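You operate a simulated robot arm through the tools that you are given. There is no shell and no other tool. Be economical: measure what you need, move in short steps, check, and stop when the job is done.

You are at the controls of a simulated robot arm. One attempt, no reset.

## Task
Lower the rickshaw to lock 2 and leave it resting on that lock.
Fine: raise it off lock 4, pull the release lever, lower, push the lever back up, then settle. Where these are worked on the way, their far stop is far enough and under half their travel is too little: release lever.

Only the result counts: the job must be done as asked and must still hold three seconds after the hand-in. Knocking over, shifting, dropping, spilling or breaking anything else fails it.

## Robot
A 6-joint arm with a fingered hand on a trunk, on a base that drives. Base frame: it is fixed to the floor where the robot stands at the start and does not move with it; the origin is under the middle of the robot, x ahead of it, y to its left, z up. Units: cm, rad, N and s.
With the tool pointing down near the work surface it reaches from about 22 to 56 cm from the robot's upright axis, wherever it stands. Its first joint turns from -2.897 to 2.897 rad. Places, roughly: left socket switch [60, -50, 170]; lift wall switch [70, -30, 170]; lowering lever [60, 0, 110]; power switch [60, 0, 130]; release lever [30, 10, 120]; right socket switch [60, -60, 170]; up button [60, 0, 130]. Payload 3.1 kg.
The TCP is the grasp point between the finger pads, 2.2 cm short of the fingertips. In the tool frame z runs along the fingers and y along their closing line. The gripper opens to 13.2 cm. The gripper's body begins 6 cm behind the TCP. The gripper is a hand of 4 fingers: y runs from the thumb to the fingers, the wrist lies at [0, 0, -21.8] in the tool frame, and closing takes about 1.5 s.
Orientation is told as [roll, pitch, yaw] about the base's x, y, z axes, in that order, counted from this pose: with the fingers straight down and closing along the base's y, the tool's x points along the base's -x, its y along +y and its z along -z.

## Interface
- The arm moves only by the tool apply_moves. Its argument "targets" is a list of rows, each a list of 2 entries, a list of its own where there are three numbers: the shift along the base's x, y, z in units of 30 mm (1.0 is 30 mm), then the turn, a rotation vector about the base's x, y, z in units of 8 degrees (1.0 is 8 degrees). In form: [[[x, y, z], [ax, ay, az]], ...]. A call has 1 to 12 rows; each row shifts and turns the commanded pose from where the row before left it. "fingers" is the gripper command, from -1 (shut) to 1 (fully open), values between in proportion, set as the call begins (left out, the last holds). A call with a number of a shift or a turn outside -1 to 1 is refused whole. A row lasts 0.2 s, in which the tool goes at most 5 cm and 0.15 rad; a call with a longer step from one row to the next is refused whole, and so is a gripper value outside its range. A pose out of reach is approached as far as the arm can. The call stops where the force on the tool passes 50 N (or 10 N more than at its start, if that is more) or the arm is blocked; 0.2 s more then pass. Each finger travels about 15.3 cm/s and halts on what it meets, pressing with about 32 N; the grip force reading is that of the motor and also rises with nothing between the fingers. The clock runs only during rows and for 0.2 s after the last one: add rows that do not move to give the fingers time. The reply holds the time, the measured pose of the TCP, the force on the tool along the base axes, the opening and the grip force, in the units named above and with some noise, with the torque about the TCP (base axes, N m) and any sound that the robot's microphone picked up, and new pictures: "views" is both (left out), scene, wrist or none.
- Cameras (640 x 400 px; columns grow to the right, rows downward): "scene" is now at [1.36, 11.06, 169.17]; the picture's right is [-0.42, -0.91, 0.00], its down [-0.63, 0.29, -0.72] and it looks along [0.65, -0.30, -0.69] (base axes); focal length 292 px, centre (320, 200). "wrist" rides on the gripper at [5.3, -5.3, -8.4] in the tool frame; the picture's right is [0.71, 0.71, 0.00], its down [-0.53, 0.53, -0.67] and it looks along [-0.47, 0.47, 0.74] (tool axes); focal length 247 px, centre (320, 200). There is no depth. A picture from a camera that has moved, and an enlarged one, comes with that camera's place and axes in the base frame and with its lens.
- raise_lower(by): slides the trunk up (or, below 0, down) by that many cm; the arm and the scene camera ride with it, the base frame stays. It gives what a move gives, with no picture.
- roll_base(legs): drives the robot by 1 to 6 legs, each [ahead, left, turn to the left] in cm, cm and rad, along the robot's own axes; the way and the turn of a leg run together, so that a leg with both is an arc; at most 150 cm and 3.142 rad a leg. The arm and the cameras ride along, it lands a little off, and it stops where it bumps. It gives what a move gives, and a new picture of the scene camera.
- finger_targets(finger1, finger2, finger3, thumb_bend): sets how far each is bent, from 0 (flat) to 1 (curled in); at 0.3 the hand is open as for a grip, at 0.7 the pads meet at the TCP. One left out holds its place. A second passes; each finger stops where it meets its share of the squeeze, and holds until it gets a number again. A gripper value or a shape takes the hand back. It gives what a move gives, with no picture; readings hold the bend of each and the force on the fingers (four entries, about 0 where the hand has none), thumb and palm.
- hand_shape(shape): the hand has 4 fingers and takes this shape, open, in about a second: jaw (thumb against the fingers, like two jaws); tri (thumb and two fingers); tip (a fingertip pinch); poke (one finger out to press); point (the index stretched); flat (the hand flat); cup (the hand cupped); fist (a fist). The gripper value then closes the fingers along that shape, each until it touches; the sizes above hold for jaw. It gives what a move gives, with no picture.
- pan_tilt(pan, tilt): turns the head with the scene camera to pan (to the left, within 2.705 rad either way) and tilt (down, from -0.506 to 1.204), counted from straight ahead of the robot. It gives what a move gives, and a new picture of the scene camera.
- inspect(camera, box): a new picture of the part [left, top, right, bottom] of that camera's present view, enlarged. The clock stands still meanwhile.
- job_done(): hands the job in; it is judged then, once.

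Go step by step. Nothing tells you exact positions but the pictures and the camera data: compare them with the known pose of the tool, close in by small moves and look again before you grip or let go. The budget is 120 turns and 260 pictures, counting those below and the enlarged ones. Unless the task says otherwise, let go and move clear before handing in, and close with one line.

The tools are called after ">>>" as name(argument=value, ...) on one line, values as JSON. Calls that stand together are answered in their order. apply_moves: Moves the arm, as the interface text tells. Its arguments: {"type":"object","properties":{"targets":{"type":"array","items":{"type":"array"}},"fingers":{"type":"number"},"views":{"type":"string","enum":["both","scene","wrist","none"]}},"required":["targets"]} The other tools are called the same way: raise_lower (by) slides the trunk up or down; hand_shape (shape) gives the hand a shape; finger_targets (finger1, finger2, finger3, thumb_bend) moves the fingers one by one; roll_base (legs) drives the base; pan_tilt (pan, tilt) turns the head that bears the scene camera; inspect (camera, box) takes an enlarged picture of a part of a camera's view; job_done () hands the job in.

At the start:

```text
time_s: 0.0
tcp_pos: [26.76, -6.29, 143.48]
ee_rot: [-0.001, 0.003, 0.0]
contact_force: [0.4, 0.3, 0.0]
wrist_torque: [-0.02, 0.01, 0.03]
width: 13.19
finger_force: 0.1
shape: jaw
bend: [0.3, 0.3, 0.3, 0.3]
finger forces: [0.0, 0.1, 0.0, 0.0, 0.1, 0.0]
trunk travel left (down, up): [-36.3, 2.2]
robot x, y, heading: [-0.07, -0.21, -0.004]
head pan, tilt: [-0.435, 0.768]
```

scene: 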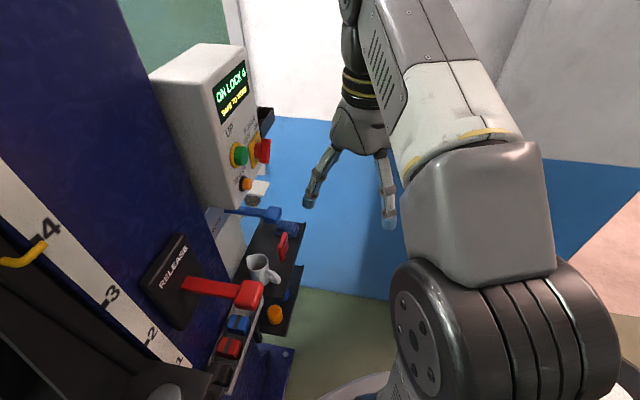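
wrist: 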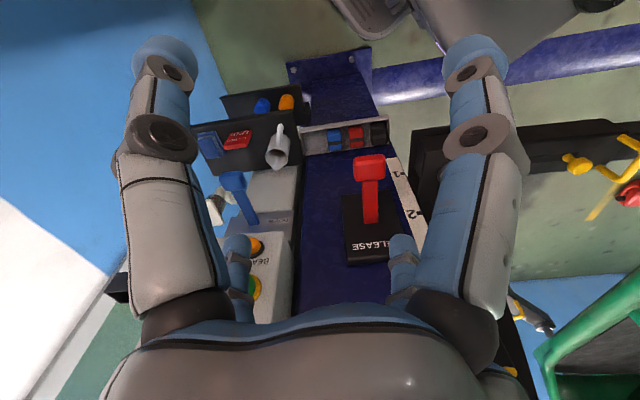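

I see a lift column with a control box (up button, power switch), a blue lowering lever, a red release lever and a lock scale. I'll look closer at the panel and at the surroundings.

>>> inspect(camera="scene", box=[140, 40, 300, 200])

>>> inspect(camera="scene", box=[130, 190, 320, 390])

>>> pan_tilt(pan=0.2, tilt=0.5)

>>> pan_tilt(pan=-0.7, tilt=0.1)

```text
2.50 times, centred on (220, 120) of scene
camera zoom: at [1.36, 11.06, 169.17], right [-0.42, -0.91, 0.0], down [-0.63, 0.29, -0.72], along [0.65, -0.3, -0.69], focal length 729 px, centre (570, 400)
```

zoom: 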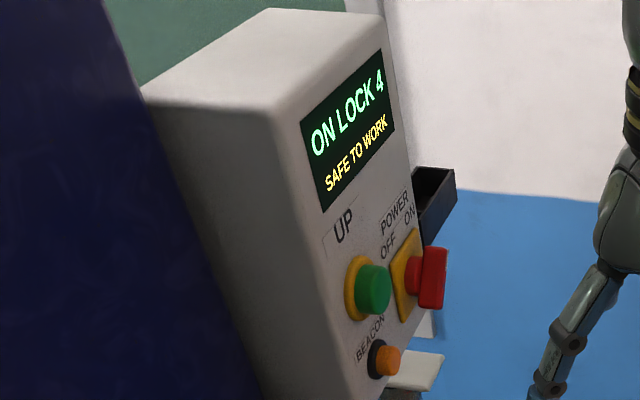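

```text
2.00 times, centred on (225, 290) of scene
camera zoom: at [1.36, 11.06, 169.17], right [-0.42, -0.91, 0.0], down [-0.63, 0.29, -0.72], along [0.65, -0.3, -0.69], focal length 584 px, centre (510, 20)
```

zoom: 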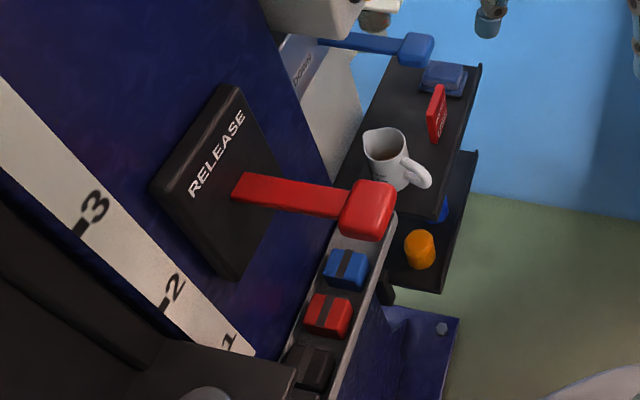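

```text
time_s: 1.0
tcp_pos: [26.85, -6.28, 143.43]
ee_rot: [-0.002, -0.003, 0.0]
contact_force: [0.1, -0.3, 0.3]
wrist_torque: [0.02, 0.0, 0.0]
width: 13.18
finger_force: 0.0
shape: jaw
bend: [0.3, 0.3, 0.3, 0.3]
finger forces: [0.0, 0.1, 0.0, 0.0, 0.0, 0.0]
trunk travel left (down, up): [-36.3, 2.2]
robot x, y, heading: [-0.07, -0.29, -0.003]
head pan, tilt: [0.201, 0.499]
camera scene: at [2.84, 16.33, 171.5], right [0.2, -0.98, 0.0], down [-0.47, -0.1, -0.88], along [0.86, 0.17, -0.48], focal length 292 px, centre (320, 200)
```

scene: 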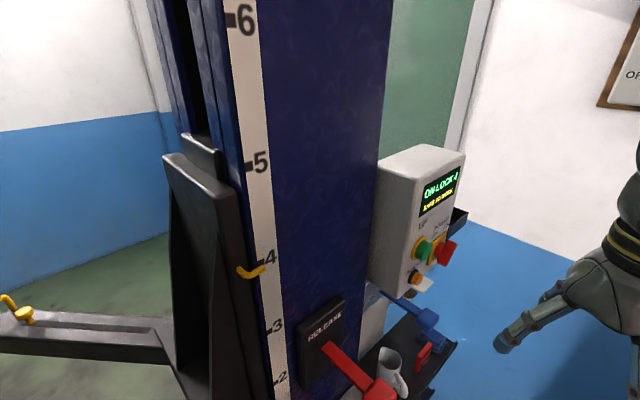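

```text
time_s: 2.2
tcp_pos: [26.75, -6.21, 143.3]
ee_rot: [-0.001, 0.0, 0.001]
contact_force: [0.1, 0.4, -0.4]
wrist_torque: [0.0, 0.03, -0.02]
width: 13.19
finger_force: 0.2
shape: jaw
bend: [0.3, 0.3, 0.3, 0.3]
finger forces: [0.0, 0.1, 0.0, 0.1, 0.0, 0.0]
trunk travel left (down, up): [-36.3, 2.2]
robot x, y, heading: [0.28, -0.41, -0.001]
head pan, tilt: [-0.7, 0.099]
camera scene: at [0.97, 8.61, 175.2], right [-0.64, -0.77, 0.0], down [-0.08, 0.06, -0.99], along [0.76, -0.64, -0.1], focal length 292 px, centre (320, 200)
```

scene: 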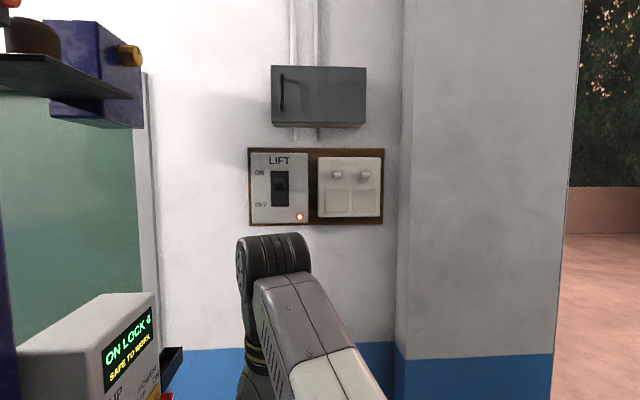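

The display reads ON LOCK 4, and the wall switch's lamp is lit. I'll check the switch, the lift and the rickshaw's surroundings.

>>> inspect(camera="scene", box=[240, 140, 400, 240])

>>> pan_tilt(pan=0.9, tilt=0.5)

>>> pan_tilt(pan=0.0, tilt=0.75)

```text
4.00 times, centred on (320, 190) of scene
camera zoom: at [0.97, 8.61, 175.2], right [-0.64, -0.77, 0.0], down [-0.08, 0.06, -0.99], along [0.76, -0.64, -0.1], focal length 1167 px, centre (320, 240)
```

zoom: 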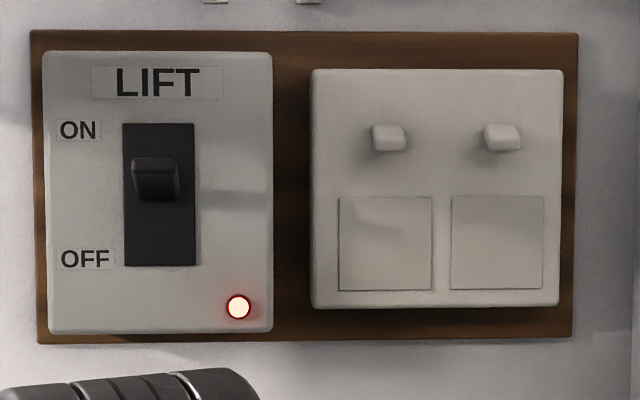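

```text
time_s: 3.9
tcp_pos: [26.72, -6.27, 143.48]
ee_rot: [-0.001, 0.001, 0.001]
contact_force: [0.6, 0.1, 0.5]
wrist_torque: [-0.01, -0.01, 0.04]
width: 13.2
finger_force: 0.1
shape: jaw
bend: [0.3, 0.3, 0.3, 0.3]
finger forces: [0.0, 0.0, 0.0, 0.0, 0.0, 0.1]
trunk travel left (down, up): [-36.3, 2.2]
robot x, y, heading: [0.08, -0.2, 0.001]
head pan, tilt: [0.901, 0.499]
camera scene: at [-0.42, 21.65, 171.5], right [0.78, -0.62, 0.0], down [-0.3, -0.37, -0.88], along [0.55, 0.69, -0.48], focal length 292 px, centre (320, 200)
```

scene: 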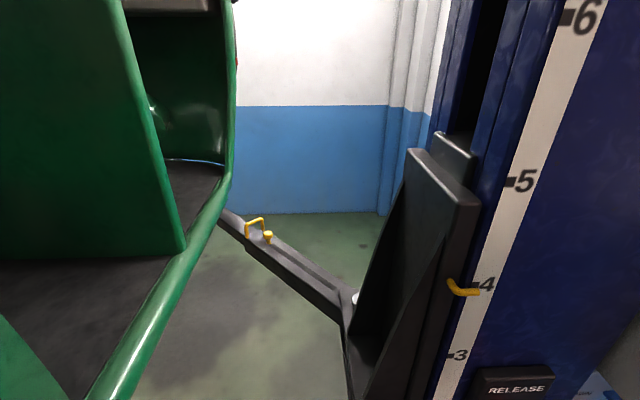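

```text
time_s: 5.1
tcp_pos: [26.74, -6.32, 143.56]
ee_rot: [0.0, 0.001, 0.0]
contact_force: [-0.2, 1.0, 0.0]
wrist_torque: [-0.05, -0.01, 0.03]
width: 13.19
finger_force: 0.0
shape: jaw
bend: [0.3, 0.3, 0.3, 0.3]
finger forces: [0.0, 0.0, 0.0, 0.0, 0.0, 0.0]
trunk travel left (down, up): [-36.3, 2.2]
robot x, y, heading: [-0.34, 0.01, -0.003]
head pan, tilt: [0.0, 0.75]
camera scene: at [2.21, 14.54, 169.3], right [0.0, -1.0, 0.0], down [-0.68, 0.0, -0.73], along [0.73, 0.0, -0.68], focal length 292 px, centre (320, 200)
```

scene: 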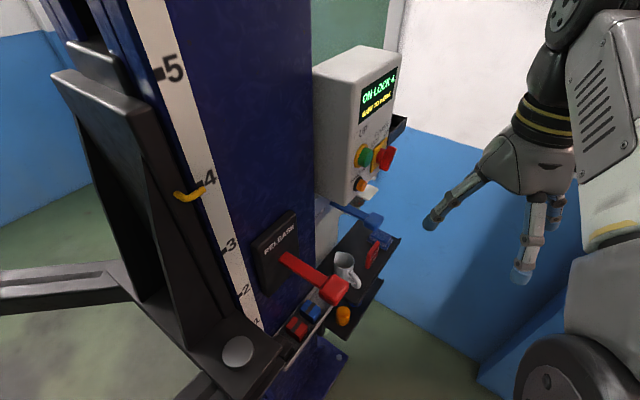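

I'll zoom in on the panel to get accurate positions for the controls.

>>> inspect(camera="scene", box=[300, 40, 420, 115])

>>> inspect(camera="scene", box=[280, 120, 440, 220])

>>> inspect(camera="scene", box=[220, 190, 420, 315])

>>> inspect(camera="wrist", box=[190, 80, 430, 300])

```text
5.33 times, centred on (360, 78) of scene
camera zoom: at [2.21, 14.54, 169.3], right [0.0, -1.0, 0.0], down [-0.68, 0.0, -0.73], along [0.73, 0.0, -0.68], focal length 1556 px, centre (107, 853)
```

zoom: 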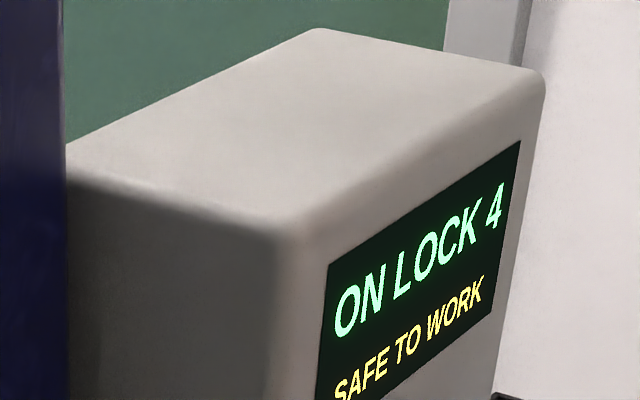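

```text
4.00 times, centred on (360, 170) of scene
camera zoom: at [2.21, 14.54, 169.3], right [0.0, -1.0, 0.0], down [-0.68, 0.0, -0.73], along [0.73, 0.0, -0.68], focal length 1167 px, centre (160, 320)
```

zoom: 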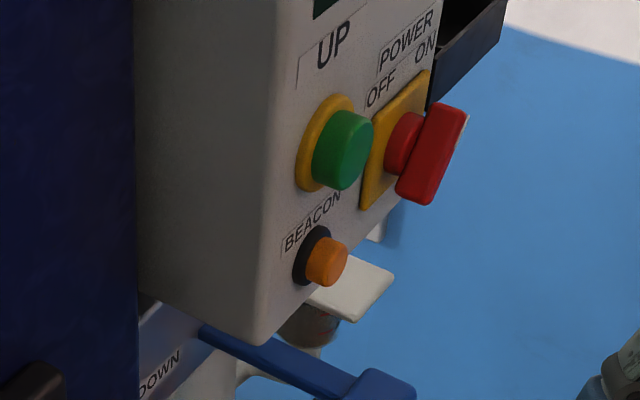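

```text
3.20 times, centred on (320, 252) of scene
camera zoom: at [2.21, 14.54, 169.3], right [0.0, -1.0, 0.0], down [-0.68, 0.0, -0.73], along [0.73, 0.0, -0.68], focal length 934 px, centre (320, 32)
```

zoom: 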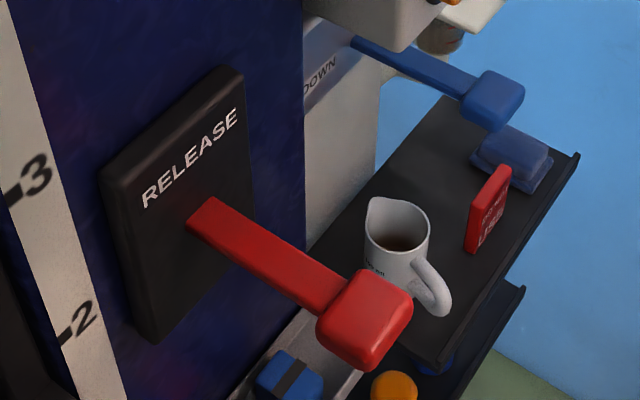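

```text
1.82 times, centred on (310, 190) of wrist
camera zoom: at [21.45, -11.64, 151.75], right [-0.71, 0.71, 0.0], down [0.53, 0.53, 0.67], along [0.47, 0.47, -0.74], focal length 449 px, centre (338, 218)
```

zoom: 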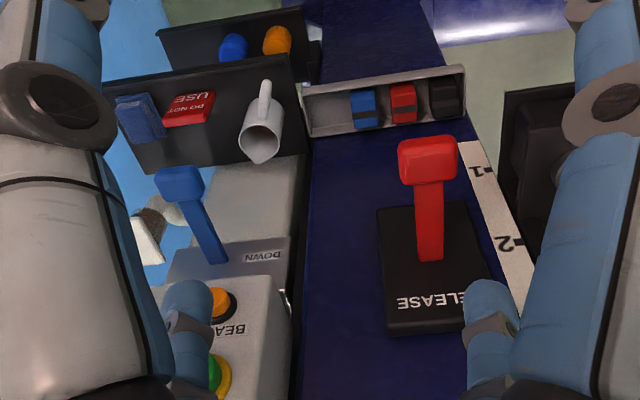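

The controls lie roughly at: release knob [32.6, 11.8, 116.5], blue lever knob [60.5, -1.3, 106.5] and up button near [58, 3, 130]. The panel's inward normal is about (0.57, 0.82, 0). I'll make a poking hand and tilt the tool toward the panel, keeping well away from it.

>>> hand_shape(shape="poke")

>>> apply_moves(targets=[[[0.7, -0.25, -0.2], [0.738, -0.513, 0]], [[0.7, -0.25, -0.2], [0.738, -0.513, 0]], [[0.7, -0.25, -0.2], [0.738, -0.513, 0]], [[0.7, -0.25, -0.2], [0.738, -0.513, 0]], [[0.7, -0.25, -0.2], [0.738, -0.513, 0]], [[0.7, -0.25, -0.2], [0.738, -0.513, 0]], [[0.7, -0.25, -0.2], [0.738, -0.513, 0]], [[0.7, -0.25, -0.2], [0.738, -0.513, 0]], [[0.7, -0.25, -0.2], [0.738, -0.513, 0]], [[0.7, -0.25, -0.2], [0.738, -0.513, 0]]])

```text
time_s: 6.0
tcp_pos: [26.74, -6.4, 143.46]
ee_rot: [0.002, 0.001, -0.001]
contact_force: [0.4, -0.1, -0.5]
wrist_torque: [-0.02, 0.01, -0.01]
width: 0.01
finger_force: 0.1
shape: poke
bend: [1.0, 1.0, 1.0, 0.91]
finger forces: [0.0, 0.0, 0.1, 0.1, 0.0, 0.0]
trunk travel left (down, up): [-36.3, 2.2]
robot x, y, heading: [-0.18, -0.22, 0.0]
head pan, tilt: [0.0, 0.75]
```

```text
time_s: 8.2
tcp_pos: [47.75, -13.87, 137.44]
ee_rot: [1.194, -0.571, -0.396]
contact_force: [0.6, -0.3, 0.2]
wrist_torque: [0.0, 0.04, -0.01]
width: 0.01
finger_force: 0.1
shape: poke
bend: [1.0, 1.0, 1.0, 0.91]
finger forces: [0.0, 0.0, 0.1, 0.1, 0.0, 0.1]
trunk travel left (down, up): [-36.3, 2.2]
robot x, y, heading: [0.05, 0.17, 0.006]
head pan, tilt: [0.0, 0.75]
camera scene: at [2.33, 14.42, 169.31], right [0.0, -1.0, 0.0], down [-0.68, 0.0, -0.73], along [0.73, 0.0, -0.68], focal length 292 px, centre (320, 200)
camera wrist: at [40.85, -21.61, 132.88], right [-0.78, 0.61, 0.17], down [-0.12, -0.41, 0.9], along [0.62, 0.68, 0.4], focal length 247 px, centre (320, 200)
```

scene: 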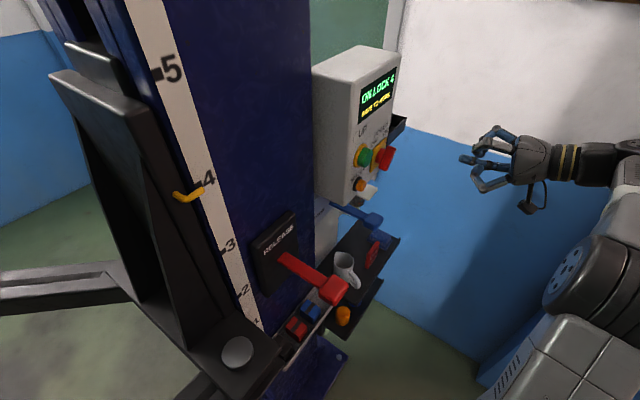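
wrist: 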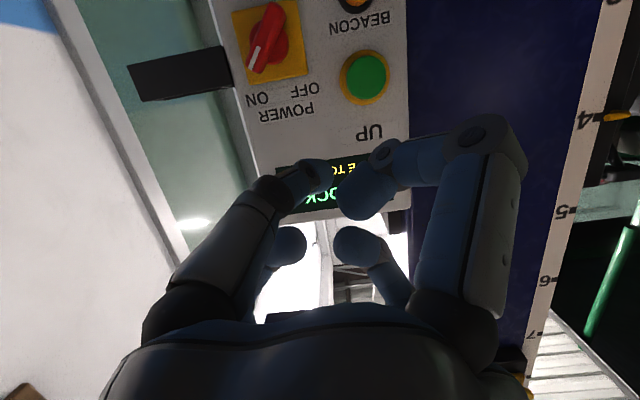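

The button works out at about [54.8, 4.1, 132.6]. I'll check which finger is out in this shape.

>>> inspect(camera="wrist", box=[160, 100, 540, 340])

>>> inspect(camera="scene", box=[440, 110, 600, 230])

>>> hand_shape(shape="point")

>>> inspect(camera="scene", box=[440, 110, 600, 230])

>>> inspect(camera="wrist", box=[160, 0, 540, 340])

```text
1.67 times, centred on (350, 220) of wrist
camera zoom: at [40.85, -21.61, 132.88], right [-0.78, 0.61, 0.17], down [-0.12, -0.41, 0.9], along [0.62, 0.68, 0.4], focal length 412 px, centre (270, 167)
```

zoom: 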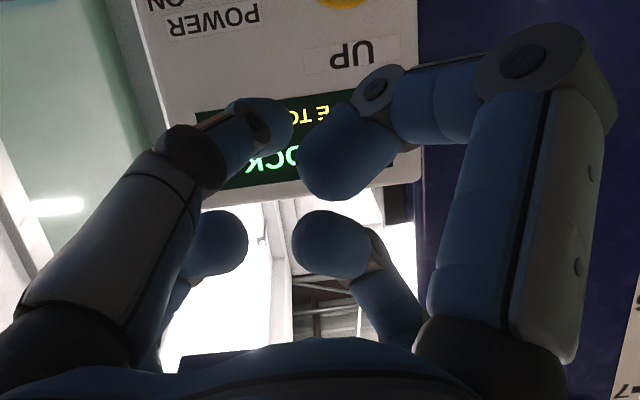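

```text
3.33 times, centred on (520, 170) of scene
camera zoom: at [2.33, 14.42, 169.31], right [0.0, -1.0, 0.0], down [-0.68, 0.0, -0.73], along [0.73, 0.0, -0.68], focal length 973 px, centre (-347, 300)
```

zoom: 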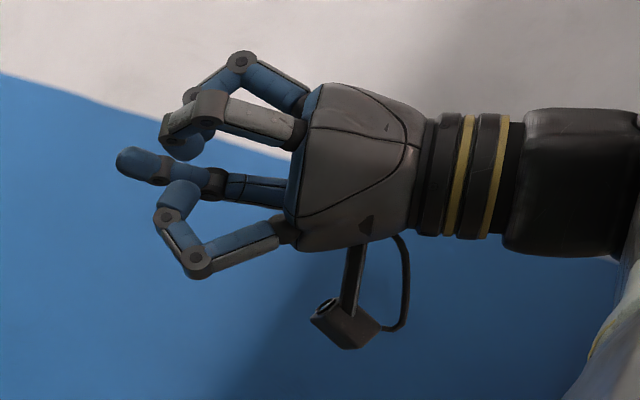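

```text
time_s: 9.1
tcp_pos: [47.65, -13.84, 137.31]
ee_rot: [1.189, -0.57, -0.394]
contact_force: [0.1, -0.1, -0.5]
wrist_torque: [0.01, 0.03, -0.01]
width: 12.6
finger_force: 0.0
shape: point
bend: [0.7, 1.0, 1.0, 0.81]
finger forces: [0.1, 0.0, 0.0, 0.0, 0.1, 0.1]
trunk travel left (down, up): [-36.3, 2.2]
robot x, y, heading: [0.04, -0.1, 0.001]
head pan, tilt: [0.0, 0.75]
```

```text
3.33 times, centred on (520, 170) of scene
camera zoom: at [2.22, 14.51, 169.3], right [0.0, -1.0, 0.0], down [-0.68, 0.0, -0.73], along [0.73, 0.0, -0.68], focal length 973 px, centre (-347, 300)
```

zoom: 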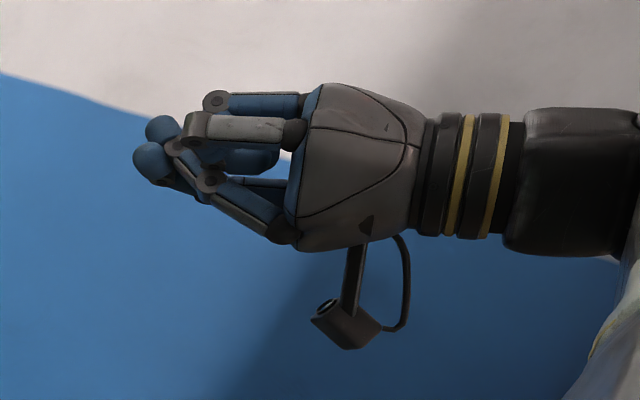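

```text
1.18 times, centred on (350, 170) of wrist
camera zoom: at [40.73, -21.53, 132.94], right [-0.78, 0.61, 0.17], down [-0.12, -0.41, 0.9], along [0.62, 0.68, 0.39], focal length 291 px, centre (285, 235)
```

zoom: 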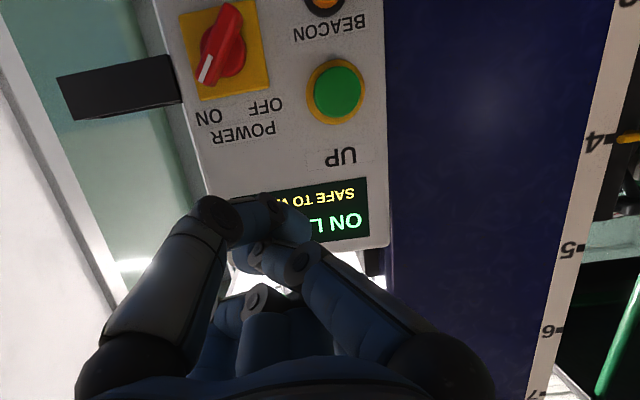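

Poke has one straight finger along the tool axis, so I'll use that. I'll level the tool and move to about 6 cm in front of the UP button.

>>> hand_shape(shape="poke")

>>> apply_moves(targets=[[[0, 0, -0.3], [0.82, -0.57, 0]], [[0, 0, -0.3], [0.82, -0.57, 0]], [[0.24, 0.7, -0.25], [0, 0, 0]], [[0.24, 0.7, -0.25], [0, 0, 0]], [[0.24, 0.7, -0.25], [0, 0, 0]], [[0.24, 0.7, -0.25], [0, 0, 0]]])

```text
time_s: 10.0
tcp_pos: [47.7, -13.83, 137.46]
ee_rot: [1.19, -0.572, -0.394]
contact_force: [0.3, -0.7, 0.7]
wrist_torque: [0.04, -0.04, 0.01]
width: 0.0
finger_force: 0.0
shape: poke
bend: [1.0, 1.0, 1.0, 0.91]
finger forces: [0.0, 0.0, 0.0, 0.1, 0.0, 0.0]
trunk travel left (down, up): [-36.3, 2.2]
robot x, y, heading: [0.31, 0.22, 0.001]
head pan, tilt: [0.0, 0.75]
```

```text
time_s: 11.4
tcp_pos: [50.74, -5.36, 132.62]
ee_rot: [1.525, -0.605, -0.581]
contact_force: [-0.8, -0.9, 0.7]
wrist_torque: [-0.01, 0.01, -0.01]
width: 0.0
finger_force: 0.1
shape: poke
bend: [1.0, 1.0, 1.0, 0.91]
finger forces: [0.0, 0.1, 0.0, 0.0, 0.0, 0.0]
trunk travel left (down, up): [-36.3, 2.2]
robot x, y, heading: [-0.09, 0.0, 0.004]
head pan, tilt: [0.0, 0.75]
camera scene: at [2.24, 14.6, 169.29], right [0.0, -1.0, 0.0], down [-0.68, 0.0, -0.73], along [0.73, 0.0, -0.68], focal length 292 px, centre (320, 200)
camera wrist: at [44.63, -11.78, 125.49], right [-0.8, 0.57, 0.18], down [-0.26, -0.6, 0.76], along [0.54, 0.56, 0.63], focal length 247 px, centre (320, 200)
```

scene: 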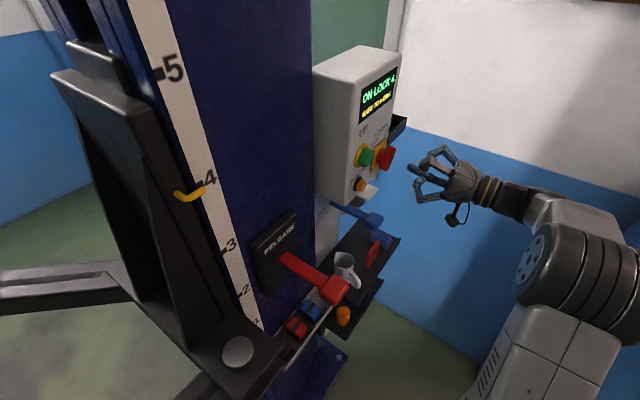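
wrist: 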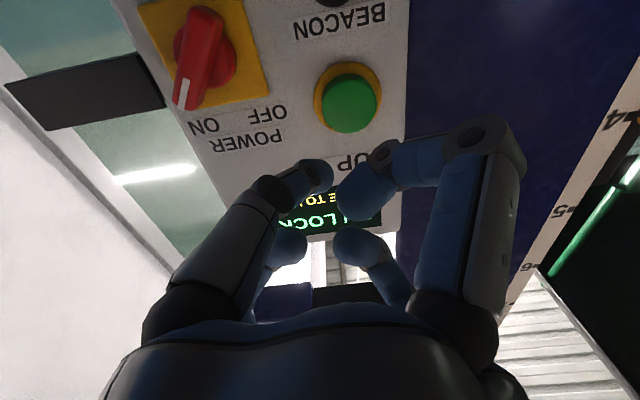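

I'll line up laterally and move to about 2 cm in front of the button.

>>> apply_moves(targets=[[[0.1, 0.68, -0.05], [0, 0, 0]], [[0.1, 0.68, -0.05], [0, 0, 0]], [[0.3, 0.6, 0], [0, 0, 0]]])

>>> inspect(camera="scene", box=[300, 110, 460, 210])

```text
time_s: 12.2
tcp_pos: [52.22, 0.6, 132.44]
ee_rot: [1.523, -0.606, -0.581]
contact_force: [-0.4, 0.4, 0.1]
wrist_torque: [0.03, 0.0, -0.03]
width: 0.0
finger_force: 0.2
shape: poke
bend: [1.0, 1.0, 1.0, 0.91]
finger forces: [0.0, 0.0, 0.0, 0.1, 0.0, 0.0]
trunk travel left (down, up): [-36.3, 2.2]
robot x, y, heading: [0.12, -0.08, -0.002]
head pan, tilt: [0.0, 0.75]
camera scene: at [2.25, 14.58, 169.3], right [0.0, -1.0, 0.0], down [-0.68, 0.0, -0.73], along [0.73, 0.0, -0.68], focal length 292 px, centre (320, 200)
camera wrist: at [46.15, -5.85, 125.25], right [-0.8, 0.57, 0.18], down [-0.26, -0.6, 0.76], along [0.54, 0.56, 0.63], focal length 247 px, centre (320, 200)
```

scene: 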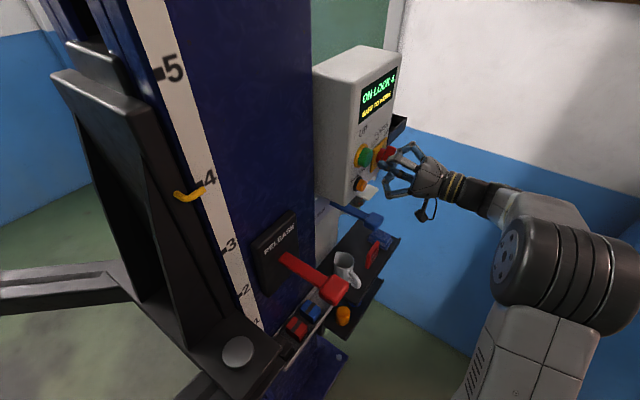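
wrist: 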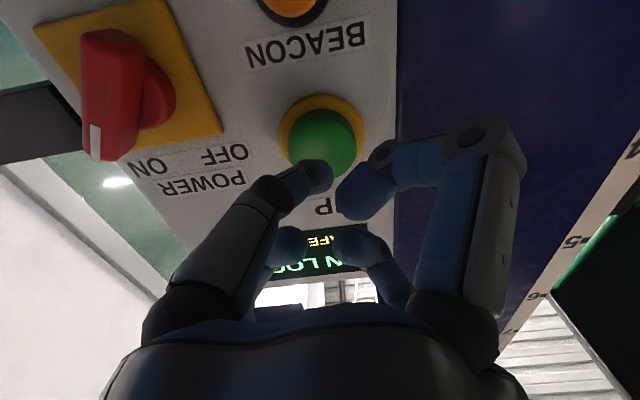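

```text
4.00 times, centred on (380, 160) of scene
camera zoom: at [2.25, 14.58, 169.3], right [0.0, -1.0, 0.0], down [-0.68, 0.0, -0.73], along [0.73, 0.0, -0.68], focal length 1167 px, centre (80, 360)
```

zoom: 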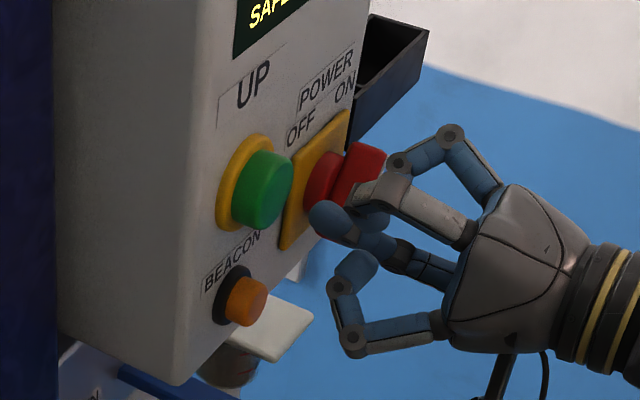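

The fingertip is aligned with the button. I'll press gently along the panel normal.

>>> apply_moves(targets=[[[0.095, 0.137, 0.03], [0, 0, 0]], [[0.095, 0.137, 0.03], [0, 0, 0]], [[0.095, 0.137, 0.03], [0, 0, 0]], [[0.095, 0.137, 0], [0, 0, 0]]])

>>> inspect(camera="scene", box=[300, 60, 460, 210])

```text
time_s: 13.2
tcp_pos: [53.35, 2.14, 132.66]
ee_rot: [1.526, -0.606, -0.581]
contact_force: [-0.7, 0.1, 0.3]
wrist_torque: [0.03, 0.01, 0.0]
width: 0.0
finger_force: 0.0
shape: poke
bend: [1.0, 1.0, 1.0, 0.91]
finger forces: [0.0, 0.0, 0.0, 0.0, 0.0, 0.1]
trunk travel left (down, up): [-36.3, 2.2]
robot x, y, heading: [-0.02, 0.26, -0.001]
head pan, tilt: [0.0, 0.75]
camera scene: at [2.23, 14.54, 169.3], right [0.0, -1.0, 0.0], down [-0.68, 0.0, -0.73], along [0.73, 0.0, -0.68], focal length 292 px, centre (320, 200)
camera wrist: at [47.31, -4.22, 125.47], right [-0.8, 0.57, 0.18], down [-0.26, -0.6, 0.76], along [0.54, 0.56, 0.63], focal length 247 px, centre (320, 200)
```

scene: 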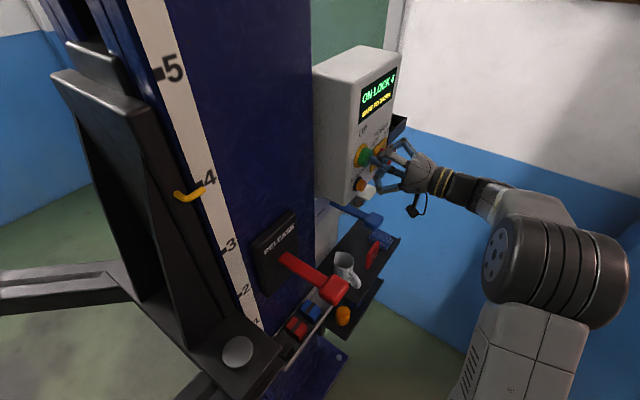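
wrist: 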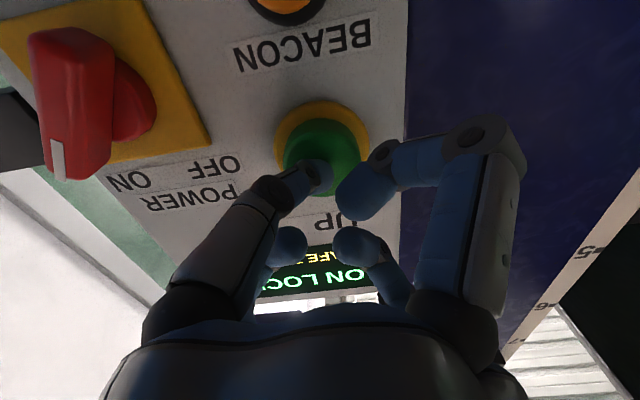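

```text
2.67 times, centred on (380, 135) of scene
camera zoom: at [2.23, 14.54, 169.3], right [0.0, -1.0, 0.0], down [-0.68, 0.0, -0.73], along [0.73, 0.0, -0.68], focal length 778 px, centre (160, 373)
```

zoom: 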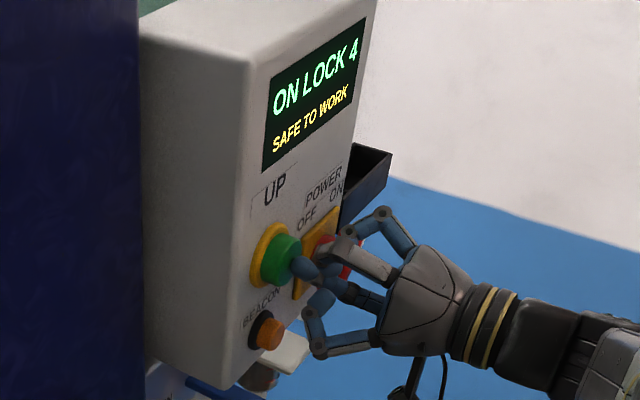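

Contact is close. I'll press further in small steps.

>>> apply_moves(targets=[[[0.076, 0.11, 0], [0, 0, 0]], [[0.076, 0.11, 0], [0, 0, 0]], [[0.076, 0.11, 0], [0, 0, 0]]], views="scene")

```text
time_s: 14.0
tcp_pos: [53.85, 2.75, 132.68]
ee_rot: [1.527, -0.605, -0.584]
contact_force: [-9.0, -11.4, -4.3]
wrist_torque: [-0.05, 0.04, -0.02]
width: 0.0
finger_force: 0.0
shape: poke
bend: [1.0, 1.0, 1.0, 0.91]
finger forces: [0.1, 0.0, 0.1, 0.0, 15.0, 0.0]
trunk travel left (down, up): [-36.3, 2.2]
robot x, y, heading: [-0.41, -0.1, -0.0]
head pan, tilt: [0.0, 0.75]
heard: click
camera scene: at [1.97, 14.14, 169.34], right [0.0, -1.0, 0.0], down [-0.68, 0.0, -0.73], along [0.73, 0.0, -0.68], focal length 292 px, centre (320, 200)
```

scene: 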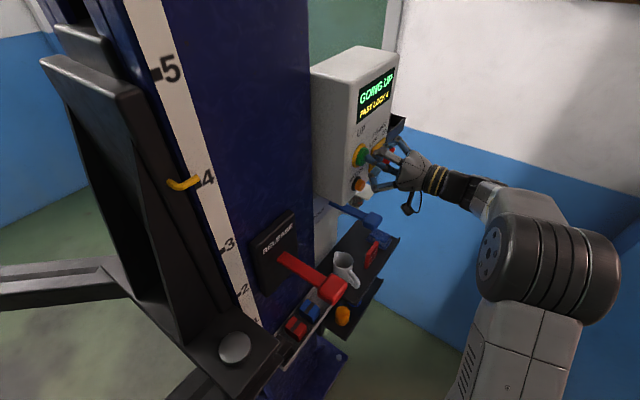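

It's going up and past lock 4. I'll back off now.

>>> apply_moves(targets=[[[-0.2, -0.28, 0], [0, 0, 0]], [[-0.4, -0.6, 0], [0, 0, 0]]], views="scene")

>>> inspect(camera="scene", box=[320, 50, 440, 130])

>>> inspect(camera="scene", box=[120, 140, 280, 340])

```text
time_s: 14.6
tcp_pos: [52.16, 0.43, 132.68]
ee_rot: [1.525, -0.606, -0.581]
contact_force: [-0.6, 0.6, -0.5]
wrist_torque: [-0.01, -0.01, 0.0]
width: 0.0
finger_force: 0.2
shape: poke
bend: [1.0, 1.0, 1.0, 0.91]
finger forces: [0.1, 0.1, 0.0, 0.0, 0.0, 0.0]
trunk travel left (down, up): [-36.3, 2.2]
robot x, y, heading: [0.12, -0.1, -0.0]
head pan, tilt: [0.0, 0.75]
camera scene: at [2.12, 14.4, 169.32], right [0.0, -1.0, 0.0], down [-0.68, 0.0, -0.73], along [0.73, 0.0, -0.68], focal length 292 px, centre (320, 200)
```

scene: 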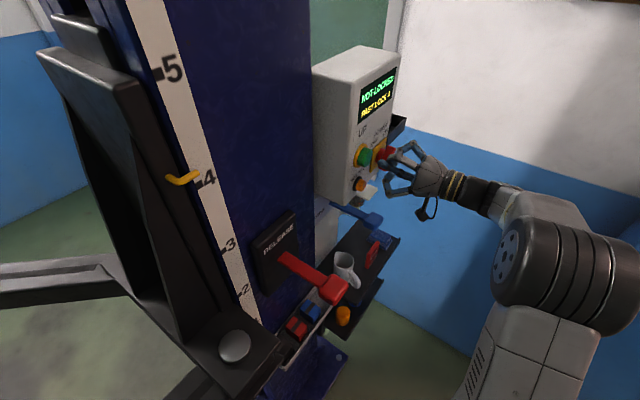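

```text
5.00 times, centred on (380, 90) of scene
camera zoom: at [2.12, 14.4, 169.32], right [0.0, -1.0, 0.0], down [-0.68, 0.0, -0.73], along [0.73, 0.0, -0.68], focal length 1459 px, centre (20, 750)
```

zoom: 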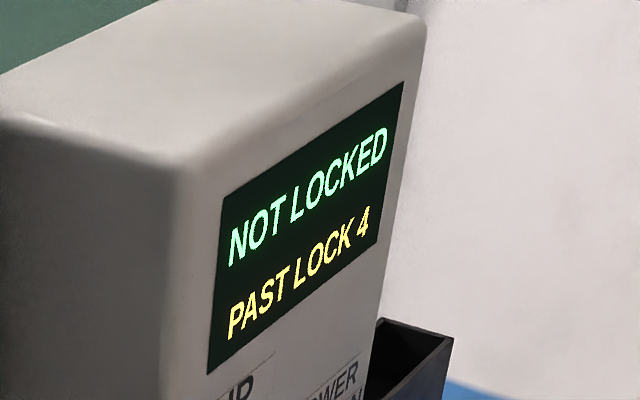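

```text
2.00 times, centred on (200, 240) of scene
camera zoom: at [2.12, 14.4, 169.32], right [0.0, -1.0, 0.0], down [-0.68, 0.0, -0.73], along [0.73, 0.0, -0.68], focal length 584 px, centre (560, 120)
```

zoom: 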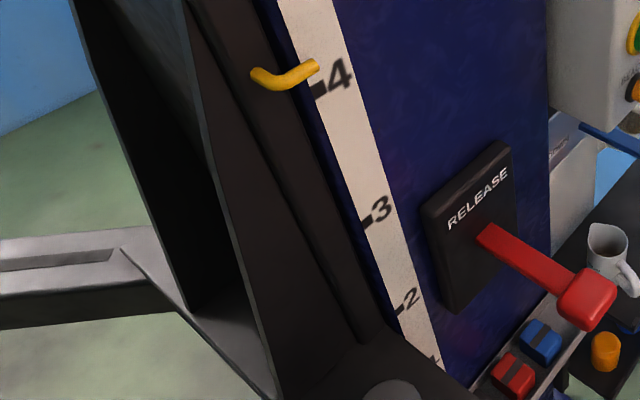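

The display reads NOT LOCKED / PAST LOCK 4. Next is the release lever. I'll back off, turn the hand to point along +y with the fingers above and thumb below, and stage in front of the red knob.

>>> apply_moves(targets=[[[-0.3, -0.8, 0], [0, 0, 0]], [[-0.3, -0.8, 0], [0, 0, 0]], [[-0.57, -0.15, -0.5], [0, 0, 0.875]], [[-0.57, -0.15, -0.5], [0, 0, 0.875]], [[-0.57, -0.15, -0.5], [0, 0, 0.875]], [[-0.57, -0.15, -0.5], [0, 0, 0.875]], [[-0.57, -0.1, -0.5], [0, 0, 0.875]], [[-0.57, 0, -0.5], [0, 0.875, 0]], [[-0.57, 0, -0.5], [0, 0.875, 0]], [[-0.57, 0, -0.5], [0, 0.875, 0]], [[-0.57, 0, -0.5], [0, 0.875, 0]], [[-0.57, 0, -0.5], [0, 0.875, 0]]], views="none")

>>> hand_shape(shape="jaw")

>>> apply_moves(targets=[[[0, 0, 0], [0.2, 0, 0]]])

```text
time_s: 17.2
tcp_pos: [33.04, -4.54, 116.93]
ee_rot: [1.543, 0.006, 0.025]
contact_force: [-0.6, 0.5, -1.1]
wrist_torque: [0.0, -0.03, 0.02]
width: 0.0
finger_force: 0.1
shape: poke
bend: [1.0, 1.0, 1.0, 0.91]
finger forces: [0.0, 0.1, 0.0, 0.1, 0.1, 0.1]
out of reach, approached as far as the arm can: row 7
trunk travel left (down, up): [-36.3, 2.2]
robot x, y, heading: [-0.3, 0.17, -0.005]
head pan, tilt: [0.0, 0.75]
```

```text
time_s: 18.1
tcp_pos: [33.11, -4.57, 116.9]
ee_rot: [1.54, 0.002, 0.024]
contact_force: [0.1, 0.0, -0.9]
wrist_torque: [0.02, -0.03, -0.02]
width: 13.19
finger_force: 0.0
shape: jaw
bend: [0.3, 0.3, 0.3, 0.3]
finger forces: [0.0, 0.0, 0.1, 0.0, 0.1, 0.1]
trunk travel left (down, up): [-36.3, 2.2]
robot x, y, heading: [0.04, 0.07, -0.003]
head pan, tilt: [0.0, 0.75]
```

```text
time_s: 18.5
tcp_pos: [33.11, -4.54, 116.88]
ee_rot: [1.57, 0.005, 0.025]
contact_force: [0.2, -0.6, -0.8]
wrist_torque: [0.0, -0.01, -0.01]
width: 13.18
finger_force: 0.0
shape: jaw
bend: [0.3, 0.3, 0.3, 0.3]
finger forces: [0.0, 0.0, 0.1, 0.1, 0.1, 0.1]
trunk travel left (down, up): [-36.3, 2.2]
robot x, y, heading: [-0.32, -0.3, -0.004]
head pan, tilt: [0.0, 0.75]
camera scene: at [2.23, 14.51, 169.3], right [0.0, -1.0, 0.0], down [-0.68, 0.0, -0.73], along [0.73, 0.0, -0.68], focal length 292 px, centre (320, 200)
camera wrist: at [27.95, -13.11, 111.49], right [-0.7, -0.02, 0.71], down [0.54, -0.65, 0.52], along [0.46, 0.76, 0.47], focal length 247 px, centre (320, 200)
```

scene: 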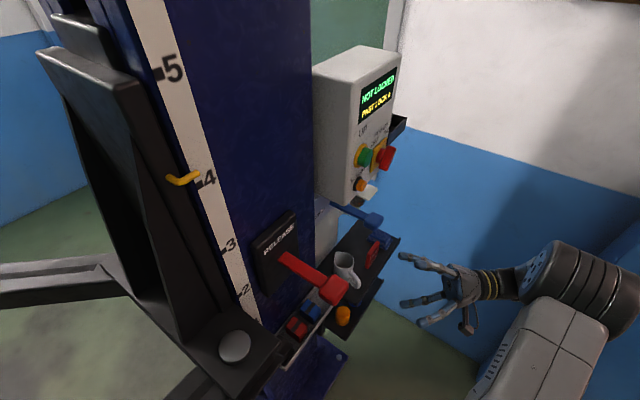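
wrist: 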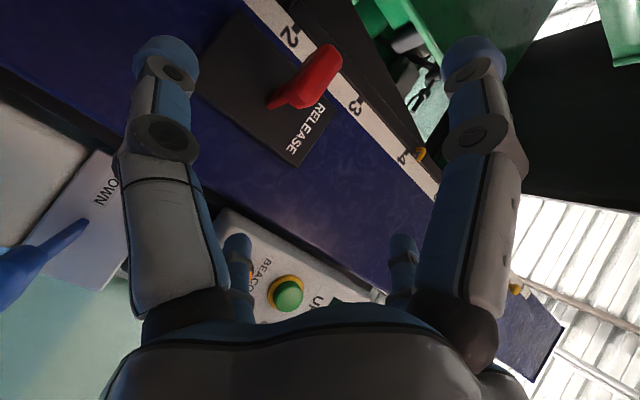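

The knob is confirmed at about [32, 11.8, 116.3]. I'll advance so it sits between the open fingers and thumb.

>>> apply_moves(targets=[[[-0.05, 0.85, -0.03], [0, 0, 0]], [[-0.05, 0.85, -0.03], [0, 0, 0]], [[-0.05, 0.85, -0.03], [0, 0, 0]], [[-0.05, 0.85, -0.03], [0, 0, 0]], [[-0.05, 0.85, -0.03], [0, 0, 0]], [[-0.05, 0.85, -0.03], [0, 0, 0]]])

>>> inspect(camera="scene", box=[240, 210, 440, 335])

```text
time_s: 19.9
tcp_pos: [32.0, 10.77, 116.23]
ee_rot: [1.57, 0.003, 0.022]
contact_force: [0.1, 0.4, -0.4]
wrist_torque: [-0.01, 0.02, -0.01]
width: 13.2
finger_force: 0.0
shape: jaw
bend: [0.3, 0.3, 0.3, 0.3]
finger forces: [0.0, 0.1, 0.0, 0.0, 0.0, 0.0]
trunk travel left (down, up): [-36.3, 2.2]
robot x, y, heading: [0.07, 0.17, 0.001]
head pan, tilt: [0.0, 0.75]
camera scene: at [2.21, 14.62, 169.29], right [0.0, -1.0, 0.0], down [-0.68, 0.0, -0.73], along [0.73, 0.0, -0.68], focal length 292 px, centre (320, 200)
camera wrist: at [26.97, 2.23, 110.91], right [-0.71, -0.02, 0.71], down [0.54, -0.65, 0.53], along [0.46, 0.76, 0.47], focal length 247 px, centre (320, 200)
```

scene: 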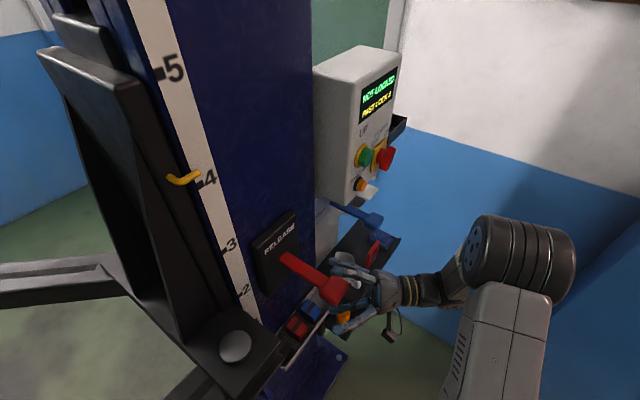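
wrist: 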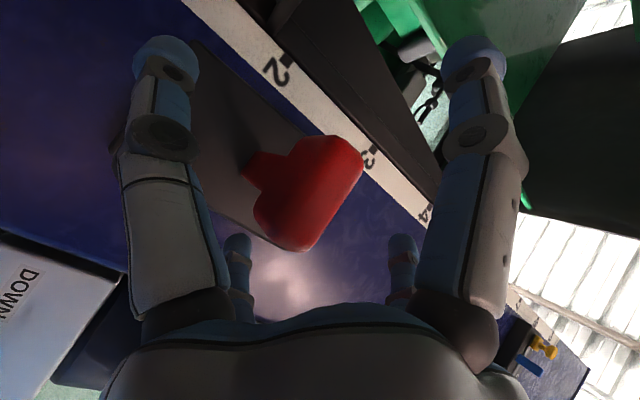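

```text
3.20 times, centred on (340, 272) of scene
camera zoom: at [2.21, 14.62, 169.29], right [0.0, -1.0, 0.0], down [-0.68, 0.0, -0.73], along [0.73, 0.0, -0.68], focal length 934 px, centre (256, -32)
```

zoom: 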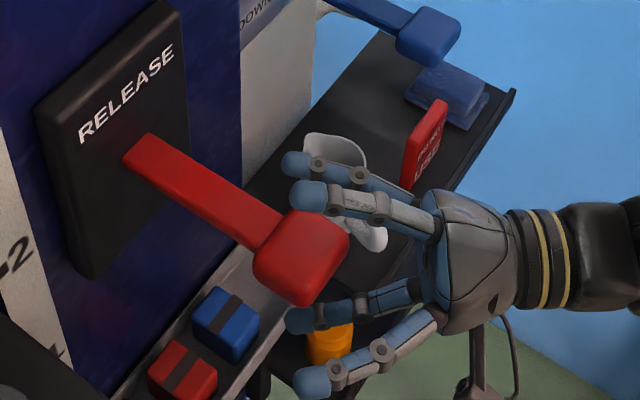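

The knob is centred in the hand. I'll narrow the hand around it loosely and check before pulling down.

>>> apply_moves(targets=[[[0, 0, 0], [0, 0, 0]], [[0, 0, 0], [0, 0, 0]], [[0, 0, 0], [0, 0, 0]], [[0, 0, 0], [0, 0, 0]]], fingers=0.1)

>>> inspect(camera="scene", box=[240, 210, 440, 335])

```text
time_s: 20.9
tcp_pos: [32.13, 10.7, 116.3]
ee_rot: [1.569, 0.003, 0.024]
contact_force: [2.8, 0.5, 0.3]
wrist_torque: [-0.03, 0.01, -0.01]
width: 7.47
finger_force: 0.1
shape: jaw
bend: [0.34, 0.34, 0.31, 0.7]
finger forces: [0.1, 0.0, 2.7, 0.0, 0.0, 0.0]
trunk travel left (down, up): [-36.3, 2.2]
robot x, y, heading: [-0.11, -0.02, 0.001]
head pan, tilt: [0.0, 0.75]
camera scene: at [2.28, 14.53, 169.3], right [0.0, -1.0, 0.0], down [-0.68, 0.0, -0.73], along [0.73, 0.0, -0.68], focal length 292 px, centre (320, 200)
camera wrist: at [27.01, 2.14, 110.9], right [-0.7, -0.02, 0.71], down [0.54, -0.65, 0.52], along [0.46, 0.76, 0.47], focal length 247 px, centre (320, 200)
```

scene: 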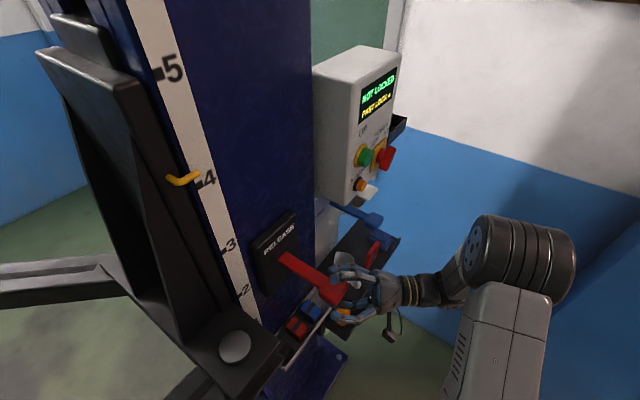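
wrist: 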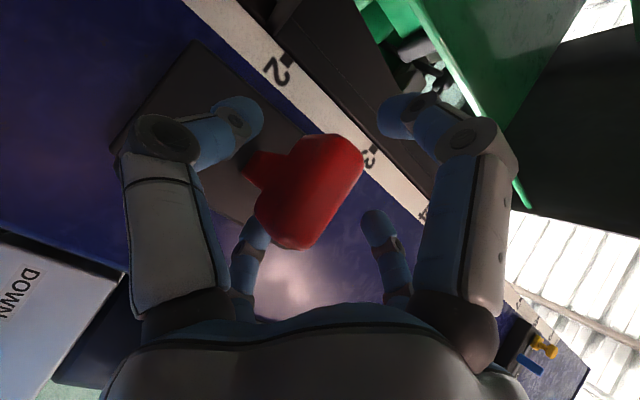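

```text
3.20 times, centred on (340, 272) of scene
camera zoom: at [2.28, 14.53, 169.3], right [0.0, -1.0, 0.0], down [-0.68, 0.0, -0.73], along [0.73, 0.0, -0.68], focal length 934 px, centre (256, -32)
```

zoom: 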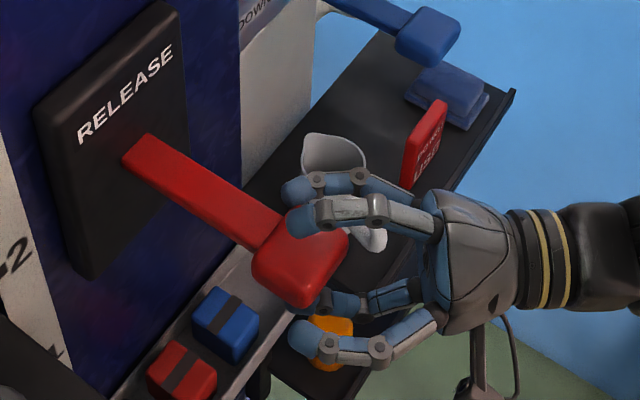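

Fingers are above the knob and the thumb is below. I'll pull down now.

>>> apply_moves(targets=[[[0, 0, -0.4], [0, 0, 0]], [[0, 0, -0.4], [0, 0, 0]], [[0, 0, -0.4], [0, 0, 0]], [[0.03, 0.05, -0.4], [0, 0, 0]], [[0.04, 0.06, -0.4], [0, 0, 0]]])

>>> inspect(camera="scene", box=[240, 210, 440, 335])

```text
time_s: 22.1
tcp_pos: [32.51, 11.03, 110.26]
ee_rot: [1.569, 0.005, 0.025]
contact_force: [-1.1, -0.4, 0.0]
wrist_torque: [0.03, 0.01, 0.01]
width: 7.32
finger_force: 0.1
shape: jaw
bend: [0.34, 0.33, 0.34, 0.7]
finger forces: [0.1, 0.2, 0.0, 0.0, 0.2, 0.0]
trunk travel left (down, up): [-36.3, 2.2]
robot x, y, heading: [0.07, -0.24, 0.001]
head pan, tilt: [0.0, 0.75]
camera scene: at [2.24, 14.53, 169.3], right [0.0, -1.0, 0.0], down [-0.68, 0.0, -0.73], along [0.73, 0.0, -0.68], focal length 292 px, centre (320, 200)
camera wrist: at [27.27, 2.49, 104.89], right [-0.7, -0.02, 0.71], down [0.54, -0.65, 0.53], along [0.46, 0.76, 0.47], focal length 247 px, centre (320, 200)
```

scene: 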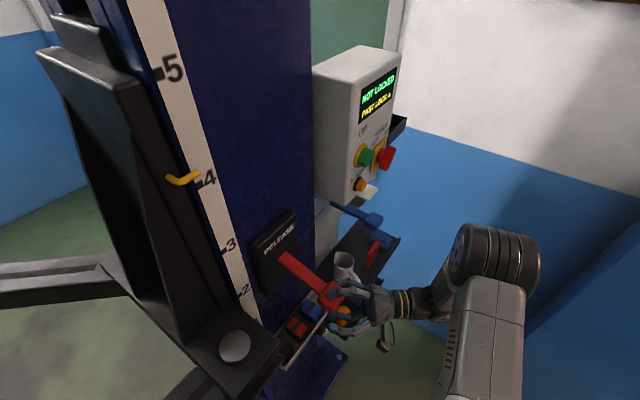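
wrist: 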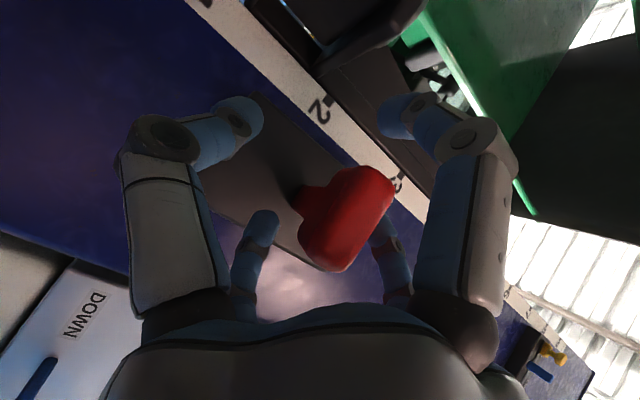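

```text
3.20 times, centred on (340, 272) of scene
camera zoom: at [2.24, 14.53, 169.3], right [0.0, -1.0, 0.0], down [-0.68, 0.0, -0.73], along [0.73, 0.0, -0.68], focal length 934 px, centre (256, -32)
```

zoom: 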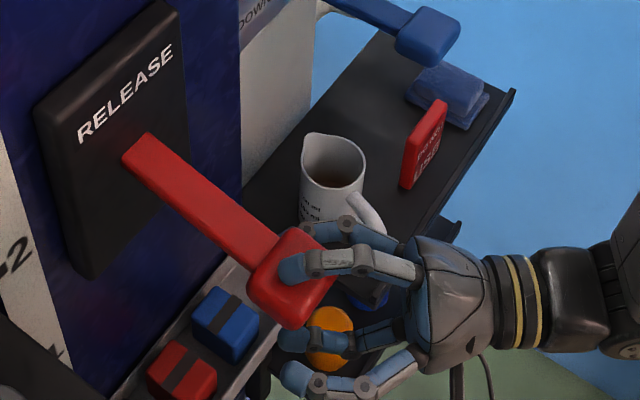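

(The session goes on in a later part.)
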